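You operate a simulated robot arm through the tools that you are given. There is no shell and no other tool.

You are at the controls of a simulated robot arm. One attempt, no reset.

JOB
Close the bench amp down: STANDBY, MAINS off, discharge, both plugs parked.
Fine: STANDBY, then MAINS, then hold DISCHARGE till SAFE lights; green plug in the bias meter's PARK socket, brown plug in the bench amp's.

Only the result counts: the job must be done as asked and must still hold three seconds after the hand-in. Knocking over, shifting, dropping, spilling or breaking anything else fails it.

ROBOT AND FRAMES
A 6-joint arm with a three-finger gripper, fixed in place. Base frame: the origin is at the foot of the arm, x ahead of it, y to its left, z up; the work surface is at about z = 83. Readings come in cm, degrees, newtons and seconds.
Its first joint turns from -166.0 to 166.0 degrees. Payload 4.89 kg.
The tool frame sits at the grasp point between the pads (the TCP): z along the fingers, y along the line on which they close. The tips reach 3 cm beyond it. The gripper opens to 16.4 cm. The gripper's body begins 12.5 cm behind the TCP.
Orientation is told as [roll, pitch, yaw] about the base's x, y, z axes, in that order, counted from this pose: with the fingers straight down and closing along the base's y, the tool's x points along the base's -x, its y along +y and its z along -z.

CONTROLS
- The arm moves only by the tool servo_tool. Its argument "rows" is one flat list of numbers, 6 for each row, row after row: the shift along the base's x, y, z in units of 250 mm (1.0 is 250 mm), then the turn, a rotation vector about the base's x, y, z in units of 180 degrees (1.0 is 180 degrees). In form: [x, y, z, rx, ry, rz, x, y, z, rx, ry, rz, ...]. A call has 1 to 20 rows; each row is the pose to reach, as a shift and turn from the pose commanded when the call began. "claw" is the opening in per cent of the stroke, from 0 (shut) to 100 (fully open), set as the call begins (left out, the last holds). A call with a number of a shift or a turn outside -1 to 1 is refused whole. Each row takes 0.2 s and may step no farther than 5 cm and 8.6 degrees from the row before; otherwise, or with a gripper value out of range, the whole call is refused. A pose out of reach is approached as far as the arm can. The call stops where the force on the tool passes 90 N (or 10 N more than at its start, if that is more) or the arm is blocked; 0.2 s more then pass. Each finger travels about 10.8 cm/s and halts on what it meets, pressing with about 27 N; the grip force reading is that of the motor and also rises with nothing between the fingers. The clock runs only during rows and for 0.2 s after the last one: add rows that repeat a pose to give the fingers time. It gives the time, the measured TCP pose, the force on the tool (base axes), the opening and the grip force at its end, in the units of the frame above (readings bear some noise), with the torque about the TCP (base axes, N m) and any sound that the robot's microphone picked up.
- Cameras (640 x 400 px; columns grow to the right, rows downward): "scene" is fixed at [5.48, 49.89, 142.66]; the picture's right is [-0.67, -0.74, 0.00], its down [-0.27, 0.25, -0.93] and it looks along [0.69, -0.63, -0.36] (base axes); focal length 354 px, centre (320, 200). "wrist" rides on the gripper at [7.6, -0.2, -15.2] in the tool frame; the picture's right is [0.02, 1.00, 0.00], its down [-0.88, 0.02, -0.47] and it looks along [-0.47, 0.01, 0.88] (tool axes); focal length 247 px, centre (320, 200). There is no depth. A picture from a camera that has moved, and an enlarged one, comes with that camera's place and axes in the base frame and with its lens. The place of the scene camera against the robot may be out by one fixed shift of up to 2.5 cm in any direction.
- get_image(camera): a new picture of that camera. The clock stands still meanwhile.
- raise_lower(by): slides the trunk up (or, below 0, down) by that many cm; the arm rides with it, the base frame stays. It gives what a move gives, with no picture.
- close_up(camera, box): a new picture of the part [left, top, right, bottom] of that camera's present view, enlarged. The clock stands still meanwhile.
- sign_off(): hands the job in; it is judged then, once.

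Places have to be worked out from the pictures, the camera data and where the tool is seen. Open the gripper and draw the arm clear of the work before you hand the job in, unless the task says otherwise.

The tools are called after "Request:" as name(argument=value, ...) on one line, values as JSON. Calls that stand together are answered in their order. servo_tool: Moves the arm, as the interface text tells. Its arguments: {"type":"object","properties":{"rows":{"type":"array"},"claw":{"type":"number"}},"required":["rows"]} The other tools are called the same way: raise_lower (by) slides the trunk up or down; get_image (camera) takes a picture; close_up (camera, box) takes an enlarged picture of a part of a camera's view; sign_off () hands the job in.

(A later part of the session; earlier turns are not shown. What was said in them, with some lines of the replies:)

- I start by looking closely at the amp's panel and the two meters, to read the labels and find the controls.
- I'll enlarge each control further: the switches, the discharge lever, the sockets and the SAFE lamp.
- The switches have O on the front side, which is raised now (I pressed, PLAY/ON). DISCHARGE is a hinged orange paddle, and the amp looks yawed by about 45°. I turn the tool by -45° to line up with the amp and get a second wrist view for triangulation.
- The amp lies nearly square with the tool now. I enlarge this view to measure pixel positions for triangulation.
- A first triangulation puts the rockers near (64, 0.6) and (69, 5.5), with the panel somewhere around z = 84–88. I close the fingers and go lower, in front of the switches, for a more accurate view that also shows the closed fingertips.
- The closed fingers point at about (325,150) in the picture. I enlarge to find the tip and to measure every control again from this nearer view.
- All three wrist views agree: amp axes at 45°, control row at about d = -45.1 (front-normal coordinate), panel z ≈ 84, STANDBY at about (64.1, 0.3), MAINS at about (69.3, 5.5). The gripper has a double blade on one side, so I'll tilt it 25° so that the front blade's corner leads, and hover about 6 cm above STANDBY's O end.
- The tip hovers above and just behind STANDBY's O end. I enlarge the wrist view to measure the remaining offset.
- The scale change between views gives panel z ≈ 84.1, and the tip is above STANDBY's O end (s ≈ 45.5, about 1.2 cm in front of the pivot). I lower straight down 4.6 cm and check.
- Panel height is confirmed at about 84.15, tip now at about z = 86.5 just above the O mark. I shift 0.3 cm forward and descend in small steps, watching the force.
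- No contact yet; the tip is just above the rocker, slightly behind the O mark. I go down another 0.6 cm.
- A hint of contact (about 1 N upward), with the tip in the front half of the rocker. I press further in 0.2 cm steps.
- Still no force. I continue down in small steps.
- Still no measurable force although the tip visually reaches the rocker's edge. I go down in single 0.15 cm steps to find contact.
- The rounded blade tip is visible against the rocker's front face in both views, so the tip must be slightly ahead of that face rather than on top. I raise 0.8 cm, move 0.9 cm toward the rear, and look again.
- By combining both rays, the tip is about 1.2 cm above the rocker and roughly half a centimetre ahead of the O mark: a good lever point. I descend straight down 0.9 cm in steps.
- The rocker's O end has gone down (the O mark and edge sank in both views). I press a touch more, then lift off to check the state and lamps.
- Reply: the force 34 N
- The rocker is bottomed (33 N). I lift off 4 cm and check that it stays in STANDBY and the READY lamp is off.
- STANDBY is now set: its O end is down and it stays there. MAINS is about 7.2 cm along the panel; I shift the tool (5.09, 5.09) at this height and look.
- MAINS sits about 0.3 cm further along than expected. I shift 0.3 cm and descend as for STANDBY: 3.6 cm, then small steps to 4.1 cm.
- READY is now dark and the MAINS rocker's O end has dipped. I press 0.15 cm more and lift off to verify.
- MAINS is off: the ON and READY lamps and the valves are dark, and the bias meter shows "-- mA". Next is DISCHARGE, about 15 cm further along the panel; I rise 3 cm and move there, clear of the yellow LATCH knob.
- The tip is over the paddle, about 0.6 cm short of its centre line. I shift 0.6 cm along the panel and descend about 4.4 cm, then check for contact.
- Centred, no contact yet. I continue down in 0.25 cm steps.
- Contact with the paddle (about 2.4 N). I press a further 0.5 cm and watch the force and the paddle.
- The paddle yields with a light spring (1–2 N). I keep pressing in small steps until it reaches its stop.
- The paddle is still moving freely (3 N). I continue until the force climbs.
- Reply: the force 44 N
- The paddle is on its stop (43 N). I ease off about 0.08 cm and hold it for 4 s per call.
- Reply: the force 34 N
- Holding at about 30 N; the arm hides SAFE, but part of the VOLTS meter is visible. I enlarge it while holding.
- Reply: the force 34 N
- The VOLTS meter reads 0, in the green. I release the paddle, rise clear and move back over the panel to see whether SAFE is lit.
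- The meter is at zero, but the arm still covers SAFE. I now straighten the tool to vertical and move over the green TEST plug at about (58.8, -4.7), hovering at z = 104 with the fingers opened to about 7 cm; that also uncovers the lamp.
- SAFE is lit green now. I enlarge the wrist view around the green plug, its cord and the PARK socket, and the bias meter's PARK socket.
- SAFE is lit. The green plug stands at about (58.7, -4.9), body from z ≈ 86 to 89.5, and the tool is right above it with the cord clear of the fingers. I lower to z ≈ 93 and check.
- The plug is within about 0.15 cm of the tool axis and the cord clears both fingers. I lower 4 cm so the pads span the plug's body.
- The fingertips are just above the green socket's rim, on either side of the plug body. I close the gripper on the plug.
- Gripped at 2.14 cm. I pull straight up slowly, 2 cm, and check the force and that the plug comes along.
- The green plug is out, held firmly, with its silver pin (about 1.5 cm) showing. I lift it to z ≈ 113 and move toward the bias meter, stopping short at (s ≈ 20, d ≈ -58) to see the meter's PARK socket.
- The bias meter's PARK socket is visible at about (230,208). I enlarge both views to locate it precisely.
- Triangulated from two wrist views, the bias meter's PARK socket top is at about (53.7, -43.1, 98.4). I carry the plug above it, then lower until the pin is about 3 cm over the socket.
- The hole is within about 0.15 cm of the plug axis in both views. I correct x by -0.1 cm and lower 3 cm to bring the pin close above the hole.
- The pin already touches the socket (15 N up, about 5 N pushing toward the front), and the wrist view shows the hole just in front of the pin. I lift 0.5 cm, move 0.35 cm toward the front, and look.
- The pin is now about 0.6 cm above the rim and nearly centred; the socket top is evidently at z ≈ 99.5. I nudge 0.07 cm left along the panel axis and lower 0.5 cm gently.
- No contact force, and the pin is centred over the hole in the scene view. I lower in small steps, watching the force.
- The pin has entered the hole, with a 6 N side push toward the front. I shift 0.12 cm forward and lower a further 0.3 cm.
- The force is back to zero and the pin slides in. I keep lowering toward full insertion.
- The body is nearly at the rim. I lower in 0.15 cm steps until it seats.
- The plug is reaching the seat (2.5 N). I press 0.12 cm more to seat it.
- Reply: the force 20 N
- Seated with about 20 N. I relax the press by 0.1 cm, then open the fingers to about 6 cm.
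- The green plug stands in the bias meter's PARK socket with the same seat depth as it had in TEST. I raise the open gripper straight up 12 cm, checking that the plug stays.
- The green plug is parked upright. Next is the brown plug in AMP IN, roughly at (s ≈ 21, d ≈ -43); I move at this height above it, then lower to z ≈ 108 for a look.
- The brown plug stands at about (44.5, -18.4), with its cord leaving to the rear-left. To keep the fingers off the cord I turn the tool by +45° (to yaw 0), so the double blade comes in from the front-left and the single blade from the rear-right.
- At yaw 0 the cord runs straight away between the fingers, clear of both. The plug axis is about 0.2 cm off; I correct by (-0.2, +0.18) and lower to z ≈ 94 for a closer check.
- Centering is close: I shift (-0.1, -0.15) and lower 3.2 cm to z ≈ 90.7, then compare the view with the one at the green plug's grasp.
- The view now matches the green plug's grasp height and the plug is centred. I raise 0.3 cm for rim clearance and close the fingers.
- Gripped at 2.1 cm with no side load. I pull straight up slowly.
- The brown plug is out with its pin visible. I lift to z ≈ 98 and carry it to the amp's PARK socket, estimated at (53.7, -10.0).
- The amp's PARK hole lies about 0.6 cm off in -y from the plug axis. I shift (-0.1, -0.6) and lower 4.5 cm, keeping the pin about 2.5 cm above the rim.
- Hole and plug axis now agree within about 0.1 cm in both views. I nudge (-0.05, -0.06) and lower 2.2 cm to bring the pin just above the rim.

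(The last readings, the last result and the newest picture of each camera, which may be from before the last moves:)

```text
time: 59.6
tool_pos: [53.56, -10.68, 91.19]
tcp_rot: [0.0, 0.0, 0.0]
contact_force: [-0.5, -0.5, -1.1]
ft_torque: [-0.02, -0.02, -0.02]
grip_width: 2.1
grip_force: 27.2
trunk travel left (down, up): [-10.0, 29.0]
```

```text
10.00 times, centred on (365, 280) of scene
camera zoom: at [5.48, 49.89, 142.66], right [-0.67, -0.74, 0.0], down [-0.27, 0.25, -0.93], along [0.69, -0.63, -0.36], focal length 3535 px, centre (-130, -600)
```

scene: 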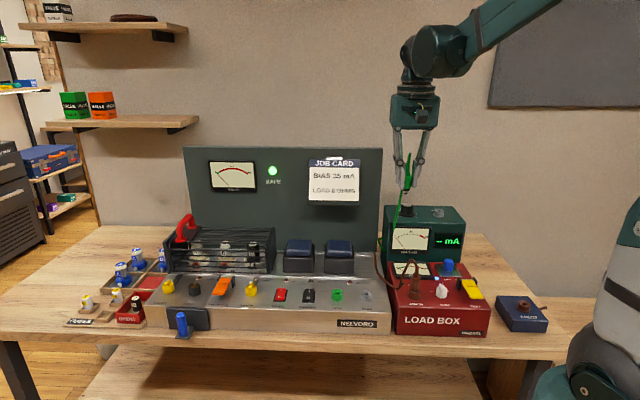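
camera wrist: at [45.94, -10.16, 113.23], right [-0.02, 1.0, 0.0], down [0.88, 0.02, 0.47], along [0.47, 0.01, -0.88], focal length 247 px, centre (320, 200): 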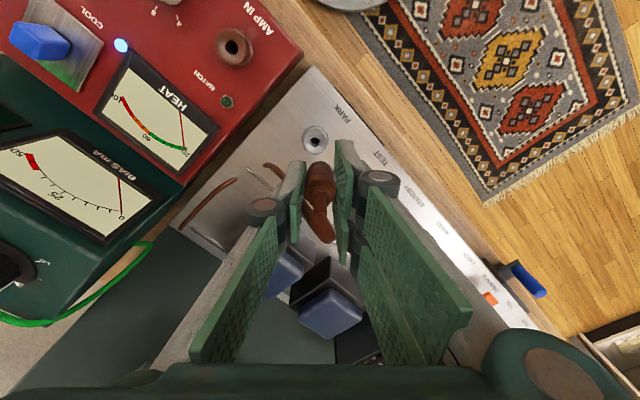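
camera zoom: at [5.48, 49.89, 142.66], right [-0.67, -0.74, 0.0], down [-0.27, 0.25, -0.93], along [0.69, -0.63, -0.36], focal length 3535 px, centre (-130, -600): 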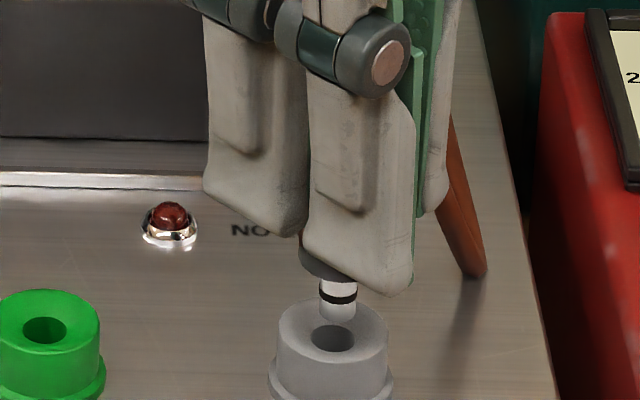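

The pin is about 0.8 cm above the rim and within about 0.1 cm laterally. I nudge (+0.02, +0.07) and lower 0.7 cm gently.

Request:
servo_tool(rows=[0.0008, 0.0028, 0, 0, 0, 0, 0.0008, 0.0028, -0.01, 0, 0, 0, 0.0008, 0.0028, -0.02, 0, 0, 0, 0.0008, 0.0028, -0.028, 0, 0, 0])

Request:
close_up(camera="wrist", box=[280, 110, 360, 180])

Request:
close_up(camera="scene", box=[345, 265, 385, 305])

```text
time: 60.6
tool_pos: [53.51, -10.66, 90.45]
tcp_rot: [0.0, 0.0, 0.0]
contact_force: [-0.4, -0.2, -0.5]
ft_torque: [0.02, -0.01, 0.03]
grip_width: 2.12
grip_force: 27.0
trunk travel left (down, up): [-10.0, 29.0]
```

```text
5.71 times, centred on (320, 145) of wrist
camera zoom: at [45.87, -10.74, 105.82], right [-0.02, 1.0, 0.0], down [0.88, 0.02, 0.47], along [0.47, 0.01, -0.88], focal length 1411 px, centre (320, 514)
```

zoom: 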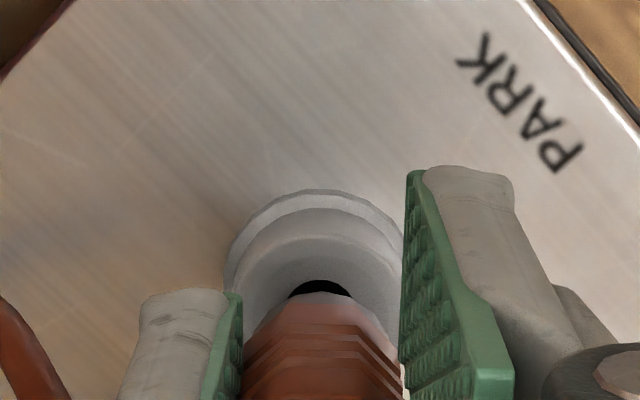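

```text
10.00 times, centred on (365, 285) of scene
camera zoom: at [5.48, 49.89, 142.66], right [-0.67, -0.74, 0.0], down [-0.27, 0.25, -0.93], along [0.69, -0.63, -0.36], focal length 3535 px, centre (-130, -650)
```

zoom: 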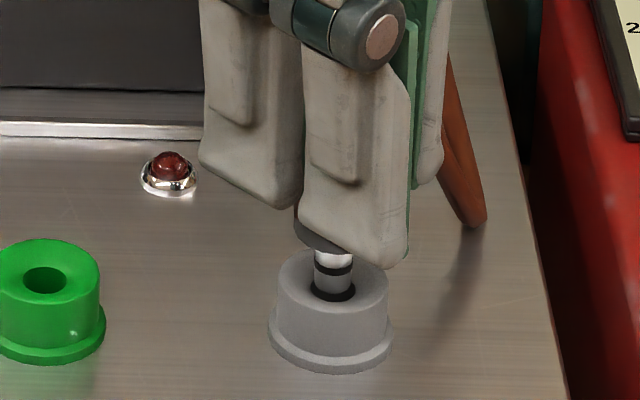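

The pin is entering the hole, centred and without force. I continue down in 0.2 cm steps.

Request:
servo_tool(rows=[0, 0, -0.008, 0, 0, 0, 0, 0, -0.016, 0, 0, 0])

Request:
close_up(camera="scene", box=[345, 265, 385, 305])

```text
time: 61.2
tool_pos: [53.54, -10.63, 90.14]
tcp_rot: [0.0, 0.1, 0.0]
contact_force: [0.3, 0.2, 0.0]
ft_torque: [-0.03, 0.02, 0.01]
grip_width: 2.13
grip_force: 26.9
trunk travel left (down, up): [-10.0, 29.0]
```

```text
10.00 times, centred on (365, 285) of scene
camera zoom: at [5.48, 49.89, 142.66], right [-0.67, -0.74, 0.0], down [-0.27, 0.25, -0.93], along [0.69, -0.63, -0.36], focal length 3535 px, centre (-130, -650)
```

zoom: 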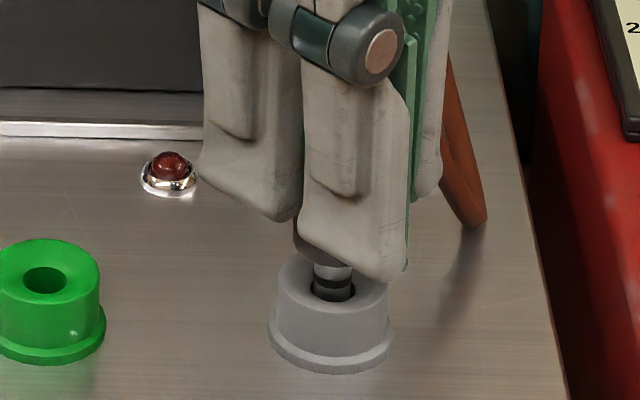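

Sliding in freely. I continue another 0.5 cm.

Request:
servo_tool(rows=[0, 0, -0.007, 0, 0, 0, 0, 0, -0.014, 0, 0, 0, 0, 0, -0.02, 0, 0, 0])

Request:
close_up(camera="scene", box=[345, 265, 385, 305])

```text
time: 62.0
tool_pos: [53.59, -10.62, 89.7]
tcp_rot: [0.0, 0.0, 0.0]
contact_force: [0.7, 0.7, -1.0]
ft_torque: [0.0, -0.01, 0.02]
grip_width: 2.12
grip_force: 26.8
trunk travel left (down, up): [-10.0, 29.0]
```

```text
10.00 times, centred on (365, 285) of scene
camera zoom: at [5.48, 49.89, 142.66], right [-0.67, -0.74, 0.0], down [-0.27, 0.25, -0.93], along [0.69, -0.63, -0.36], focal length 3535 px, centre (-130, -650)
```

zoom: 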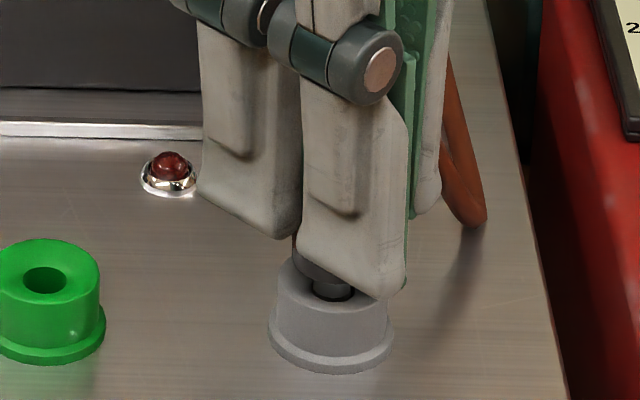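

Still no force; body bottom is nearing the rim. I lower in 0.15 cm steps to seat it.

Request:
servo_tool(rows=[0, 0, -0.006, 0, 0, 0, 0, 0, -0.012, 0, 0, 0])

Request:
close_up(camera="scene", box=[345, 265, 385, 305])

```text
time: 62.6
tool_pos: [53.49, -10.6, 89.48]
tcp_rot: [0.0, 0.0, 0.0]
contact_force: [-0.1, 0.6, 0.1]
ft_torque: [-0.03, -0.02, 0.0]
grip_width: 2.07
grip_force: 26.8
trunk travel left (down, up): [-10.0, 29.0]
```

```text
10.00 times, centred on (365, 285) of scene
camera zoom: at [5.48, 49.89, 142.66], right [-0.67, -0.74, 0.0], down [-0.27, 0.25, -0.93], along [0.69, -0.63, -0.36], focal length 3535 px, centre (-130, -650)
```

zoom: 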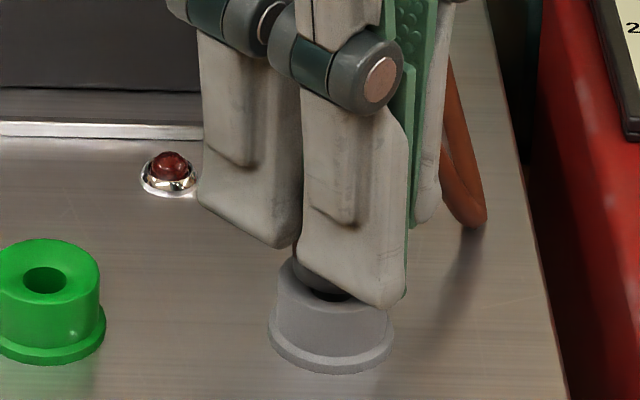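

Request:
servo_tool(rows=[0, 0, -0.006, 0, 0, 0, 0, 0, -0.01, 0, 0, 0])

Request:
close_up(camera="scene", box=[345, 265, 385, 305])

```text
time: 63.2
tool_pos: [53.57, -10.49, 89.12]
tcp_rot: [0.0, 0.0, -0.1]
contact_force: [-1.3, -1.1, 6.8]
ft_torque: [-0.03, 0.05, 0.0]
grip_width: 2.11
grip_force: 27.2
trunk travel left (down, up): [-10.0, 29.0]
```

```text
10.00 times, centred on (365, 285) of scene
camera zoom: at [5.48, 49.89, 142.66], right [-0.67, -0.74, 0.0], down [-0.27, 0.25, -0.93], along [0.69, -0.63, -0.36], focal length 3535 px, centre (-130, -650)
```

zoom: 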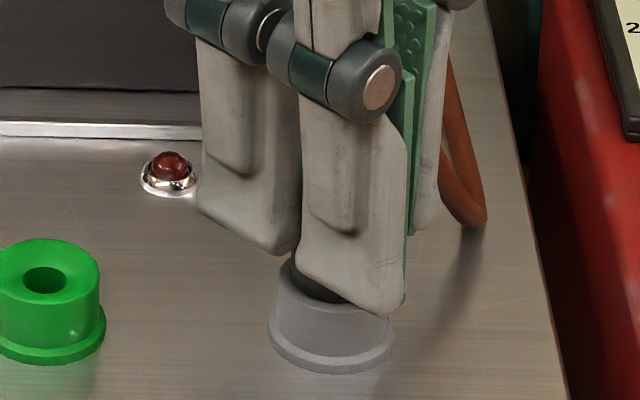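

Contact at the seat (6.8 N). I press another 0.1 cm as I did with the green plug.

Request:
servo_tool(rows=[0, 0, -0.004, 0, 0, 0, 0, 0, -0.004, 0, 0, 0])

Request:
close_up(camera="wrist", box=[260, 100, 380, 220])

```text
time: 63.8
tool_pos: [53.55, -10.65, 89.01]
tcp_rot: [-0.1, 0.0, -0.1]
contact_force: [1.8, -1.0, 19.2]
ft_torque: [-0.07, -0.16, 0.01]
grip_width: 2.08
grip_force: 26.8
trunk travel left (down, up): [-10.0, 29.0]
```

```text
3.33 times, centred on (320, 160) of wrist
camera zoom: at [45.87, -10.74, 104.3], right [-0.02, 1.0, 0.0], down [0.88, 0.02, 0.47], along [0.47, 0.01, -0.88], focal length 823 px, centre (320, 333)
```

zoom: 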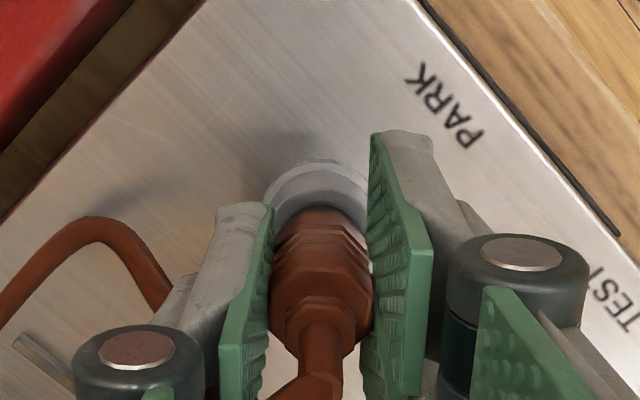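

Seated at about 19 N. I relax the press by 0.1 cm, then open the fingers to about 5.5 cm.

Request:
servo_tool(rows=[0, 0, 0.004, 0, 0, 0])

Request:
servo_tool(rows=[0, 0, 0, 0, 0, 0, 0, 0, 0, 0, 0, 0, 0, 0, 0, 0, 0, 0], claw=33)

Request:
close_up(camera="scene", box=[335, 235, 395, 305])

Request:
close_up(camera="wrist", box=[220, 60, 420, 220])

```text
time: 64.2
tool_pos: [53.47, -10.61, 89.0]
tcp_rot: [0.0, 0.0, 0.0]
contact_force: [0.5, 0.5, -0.7]
ft_torque: [-0.03, -0.01, 0.0]
grip_width: 2.1
grip_force: 26.7
trunk travel left (down, up): [-10.0, 29.0]
```

```text
time: 65.0
tool_pos: [53.56, -10.58, 89.12]
tcp_rot: [-0.1, -0.1, 0.0]
contact_force: [0.2, 0.2, 0.9]
ft_torque: [0.02, 0.02, -0.02]
grip_width: 5.4
grip_force: 0.1
trunk travel left (down, up): [-10.0, 29.0]
```

```text
5.71 times, centred on (365, 270) of scene
camera zoom: at [5.48, 49.89, 142.66], right [-0.67, -0.74, 0.0], down [-0.27, 0.25, -0.93], along [0.69, -0.63, -0.36], focal length 2020 px, centre (63, -200)
```

zoom: 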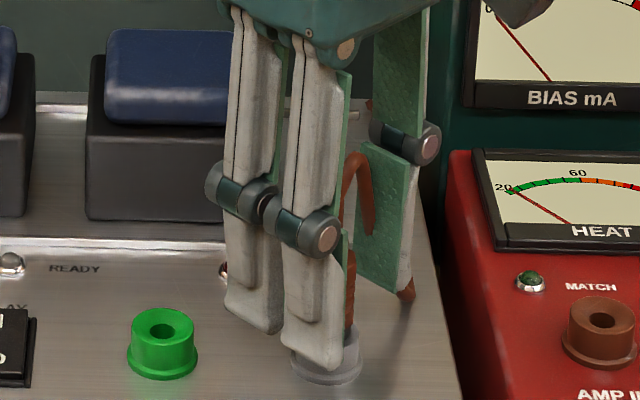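

```text
2.50 times, centred on (320, 140) of wrist
camera zoom: at [45.88, -10.74, 104.35], right [-0.02, 1.0, 0.0], down [0.88, 0.02, 0.47], along [0.47, 0.01, -0.88], focal length 617 px, centre (320, 350)
```

zoom: 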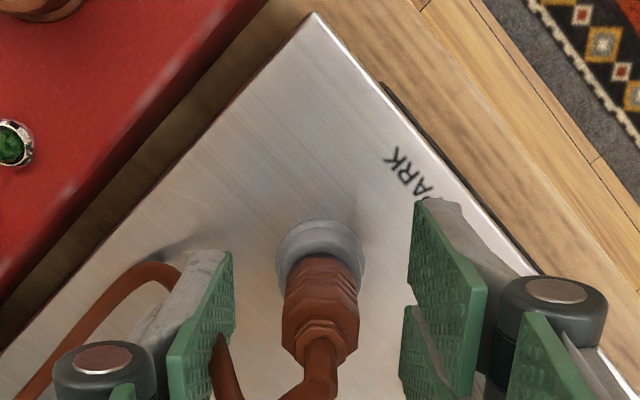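

The brown plug stands in the amp's PARK socket and the fingers are open. I raise straight up slowly, watching the force because the cord lies near the single finger.

Request:
servo_tool(rows=[0, 0, 0.03, 0, 0, 0, 0, 0, 0.08, 0, 0, 0, 0, 0, 0.16, 0, 0, 0])

Request:
close_up(camera="scene", box=[335, 225, 405, 305])

```text
time: 65.8
tool_pos: [53.6, -10.51, 93.19]
tcp_rot: [0.0, 0.0, 0.0]
contact_force: [1.4, -1.3, -0.2]
ft_torque: [0.0, 0.13, 0.02]
grip_width: 5.42
grip_force: 0.1
trunk travel left (down, up): [-10.0, 29.0]
```

```text
5.00 times, centred on (370, 265) of scene
camera zoom: at [5.48, 49.89, 142.66], right [-0.67, -0.74, 0.0], down [-0.27, 0.25, -0.93], along [0.69, -0.63, -0.36], focal length 1768 px, centre (70, -125)
```

zoom: 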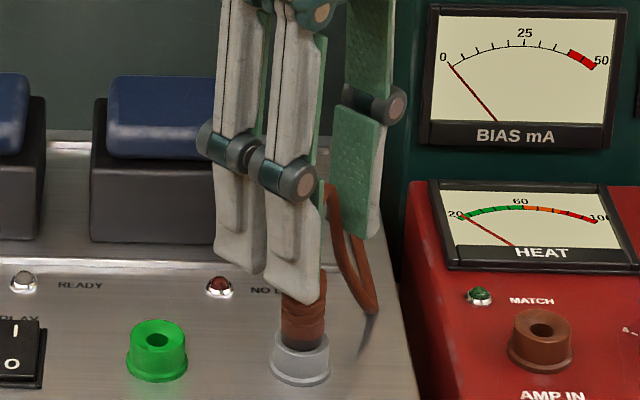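

The plug stays seated and there is no drag. I continue up to z ≈ 118 and draw the arm back toward the base, clear of the bench.

Request:
servo_tool(rows=[0, 0, 0.12, 0, 0, 0, 0, 0, 0.28, 0, 0, 0, 0, 0, 0.46, 0, 0, 0, 0, 0, 0.64, 0, 0, 0, 0, 0, 0.82, 0, 0, 0, 0, 0, 1.0, 0, 0, 0, -0.15, 0.05, 1.0, 0, 0, 0, -0.3, 0.1, 1.0, 0, 0, 0, -0.45, 0.15, 1.0, 0, 0, 0, -0.6, 0.2, 1.0, 0, 0, 0])

Request:
get_image(camera="scene")

Request:
close_up(camera="scene", box=[330, 180, 490, 310])

Request:
get_image(camera="wrist")

```text
time: 68.0
tool_pos: [38.78, -5.59, 118.01]
tcp_rot: [0.0, 0.0, 0.0]
contact_force: [1.9, -0.9, -0.4]
ft_torque: [0.07, 0.41, 0.01]
grip_width: 5.43
grip_force: 0.0
trunk travel left (down, up): [-10.0, 29.0]
```

```text
taken
```

scene: 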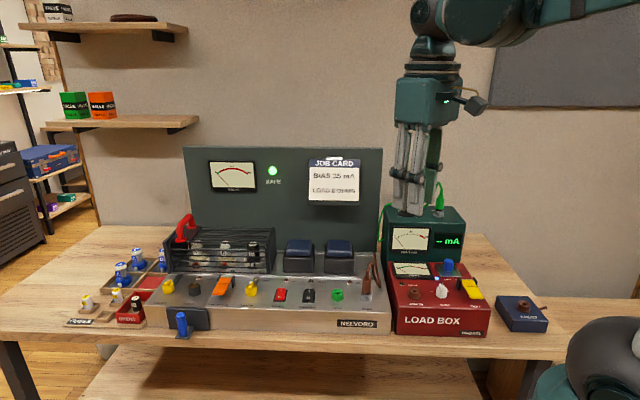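

```text
3.08 times, centred on (410, 245) of scene
camera zoom: at [5.48, 49.89, 142.66], right [-0.67, -0.74, 0.0], down [-0.27, 0.25, -0.93], along [0.69, -0.63, -0.36], focal length 1088 px, centre (43, 62)
```

zoom: 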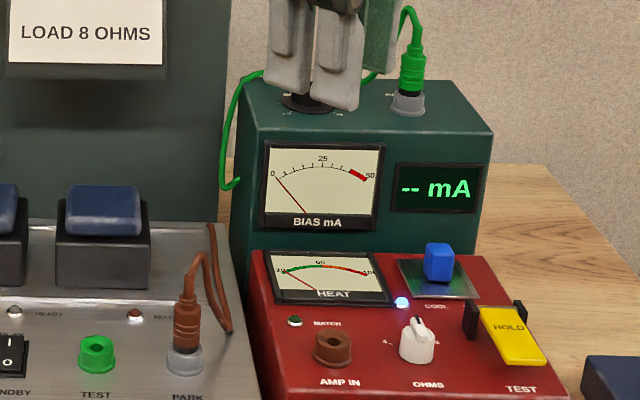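

```text
taken
camera wrist: at [31.01, -5.7, 133.3], right [-0.02, 1.0, 0.0], down [0.88, 0.02, 0.47], along [0.47, 0.01, -0.88], focal length 247 px, centre (320, 200)
```

wrist: 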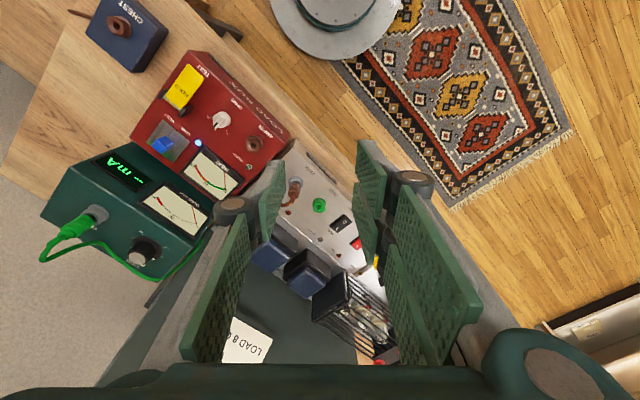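

Everything appears in place. I take a last close look at both parked plugs, the switches and the SAFE lamp before handing in.

Request:
close_up(camera="scene", box=[345, 255, 395, 305])

Request:
close_up(camera="scene", box=[415, 175, 465, 225])

Request:
close_up(camera="scene", box=[160, 155, 340, 320])

```text
8.00 times, centred on (370, 280) of scene
camera zoom: at [5.48, 49.89, 142.66], right [-0.67, -0.74, 0.0], down [-0.27, 0.25, -0.93], along [0.69, -0.63, -0.36], focal length 2828 px, centre (-80, -440)
```

zoom: 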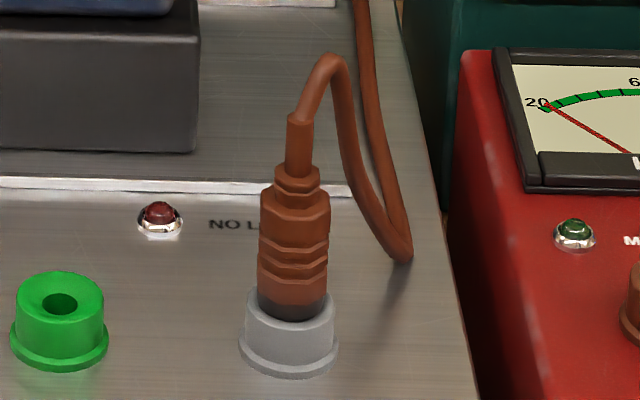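

```text
8.00 times, centred on (440, 200) of scene
camera zoom: at [5.48, 49.89, 142.66], right [-0.67, -0.74, 0.0], down [-0.27, 0.25, -0.93], along [0.69, -0.63, -0.36], focal length 2828 px, centre (-640, 200)
```

zoom: 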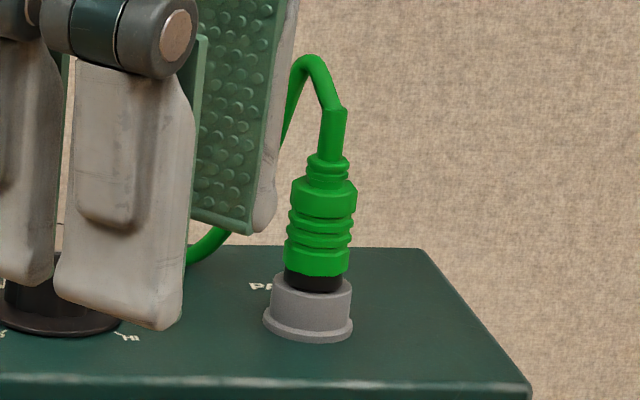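

```text
2.42 times, centred on (250, 238) of scene
camera zoom: at [5.48, 49.89, 142.66], right [-0.67, -0.74, 0.0], down [-0.27, 0.25, -0.93], along [0.69, -0.63, -0.36], focal length 857 px, centre (490, 109)
```

zoom: 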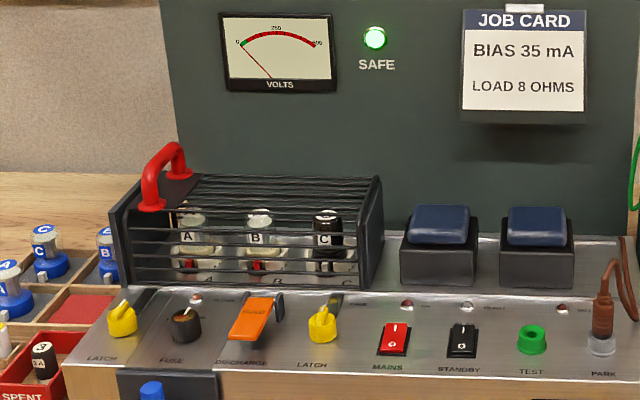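

Both plugs are fully seated and vertical, both rockers are at O, SAFE is lit and VOLTS reads 0. I open the gripper fully and draw the arm back a little further before handing in.

Request:
servo_tool(rows=[-0.1, 0.05, 0.05, 0, 0, 0, -0.2, 0.1, 0.1, 0, 0, 0, -0.2, 0.1, 0.1, 0, 0, 0, -0.2, 0.1, 0.1, 0, 0, 0, -0.2, 0.1, 0.1, 0, 0, 0], claw=100)

Request:
get_image(camera="scene")

```text
time: 69.2
tool_pos: [33.43, -2.97, 120.7]
tcp_rot: [0.0, -0.1, 0.0]
contact_force: [-0.2, 0.7, -0.1]
ft_torque: [0.0, -0.04, 0.02]
grip_width: 16.38
grip_force: 0.1
trunk travel left (down, up): [-10.0, 29.0]
```

```text
taken
```

scene: 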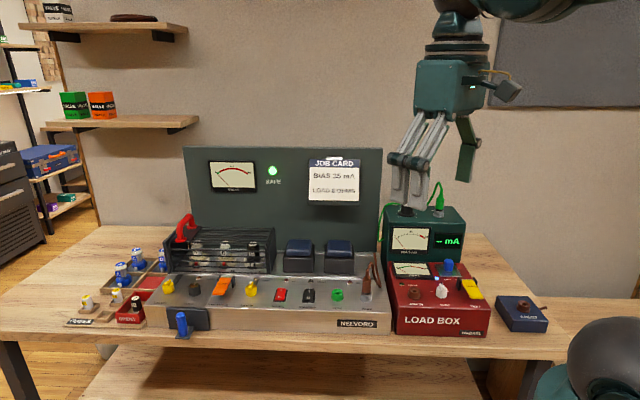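

The arm is clear with the gripper open, SAFE is still lit and both plugs are parked. I hand the job in.

Request:
sign_off()

```text
The job is handed in.
```

The bench amp is shut down and the job is handed in. I have not seen the judged result.

- **Switches:** STANDBY was pressed first, then MAINS. Both rockers stayed at O, and the READY and ON lamps went dark.
- **Discharge:** I held DISCHARGE down for about 8 seconds. The VOLTS meter fell to 0. The arm blocked my view of the SAFE lamp while I held it, so I checked after letting go. SAFE was lit then and still lit just before hand-in.
- **Green plug:** it is seated in the bias meter's PARK socket, at the same depth as it had in TEST.
- **Brown plug:** it is seated in the bench amp's PARK socket, also to full depth.

In the last picture nothing else on the bench had been moved or knocked over. The gripper is open and the arm is drawn back clear of the bench.
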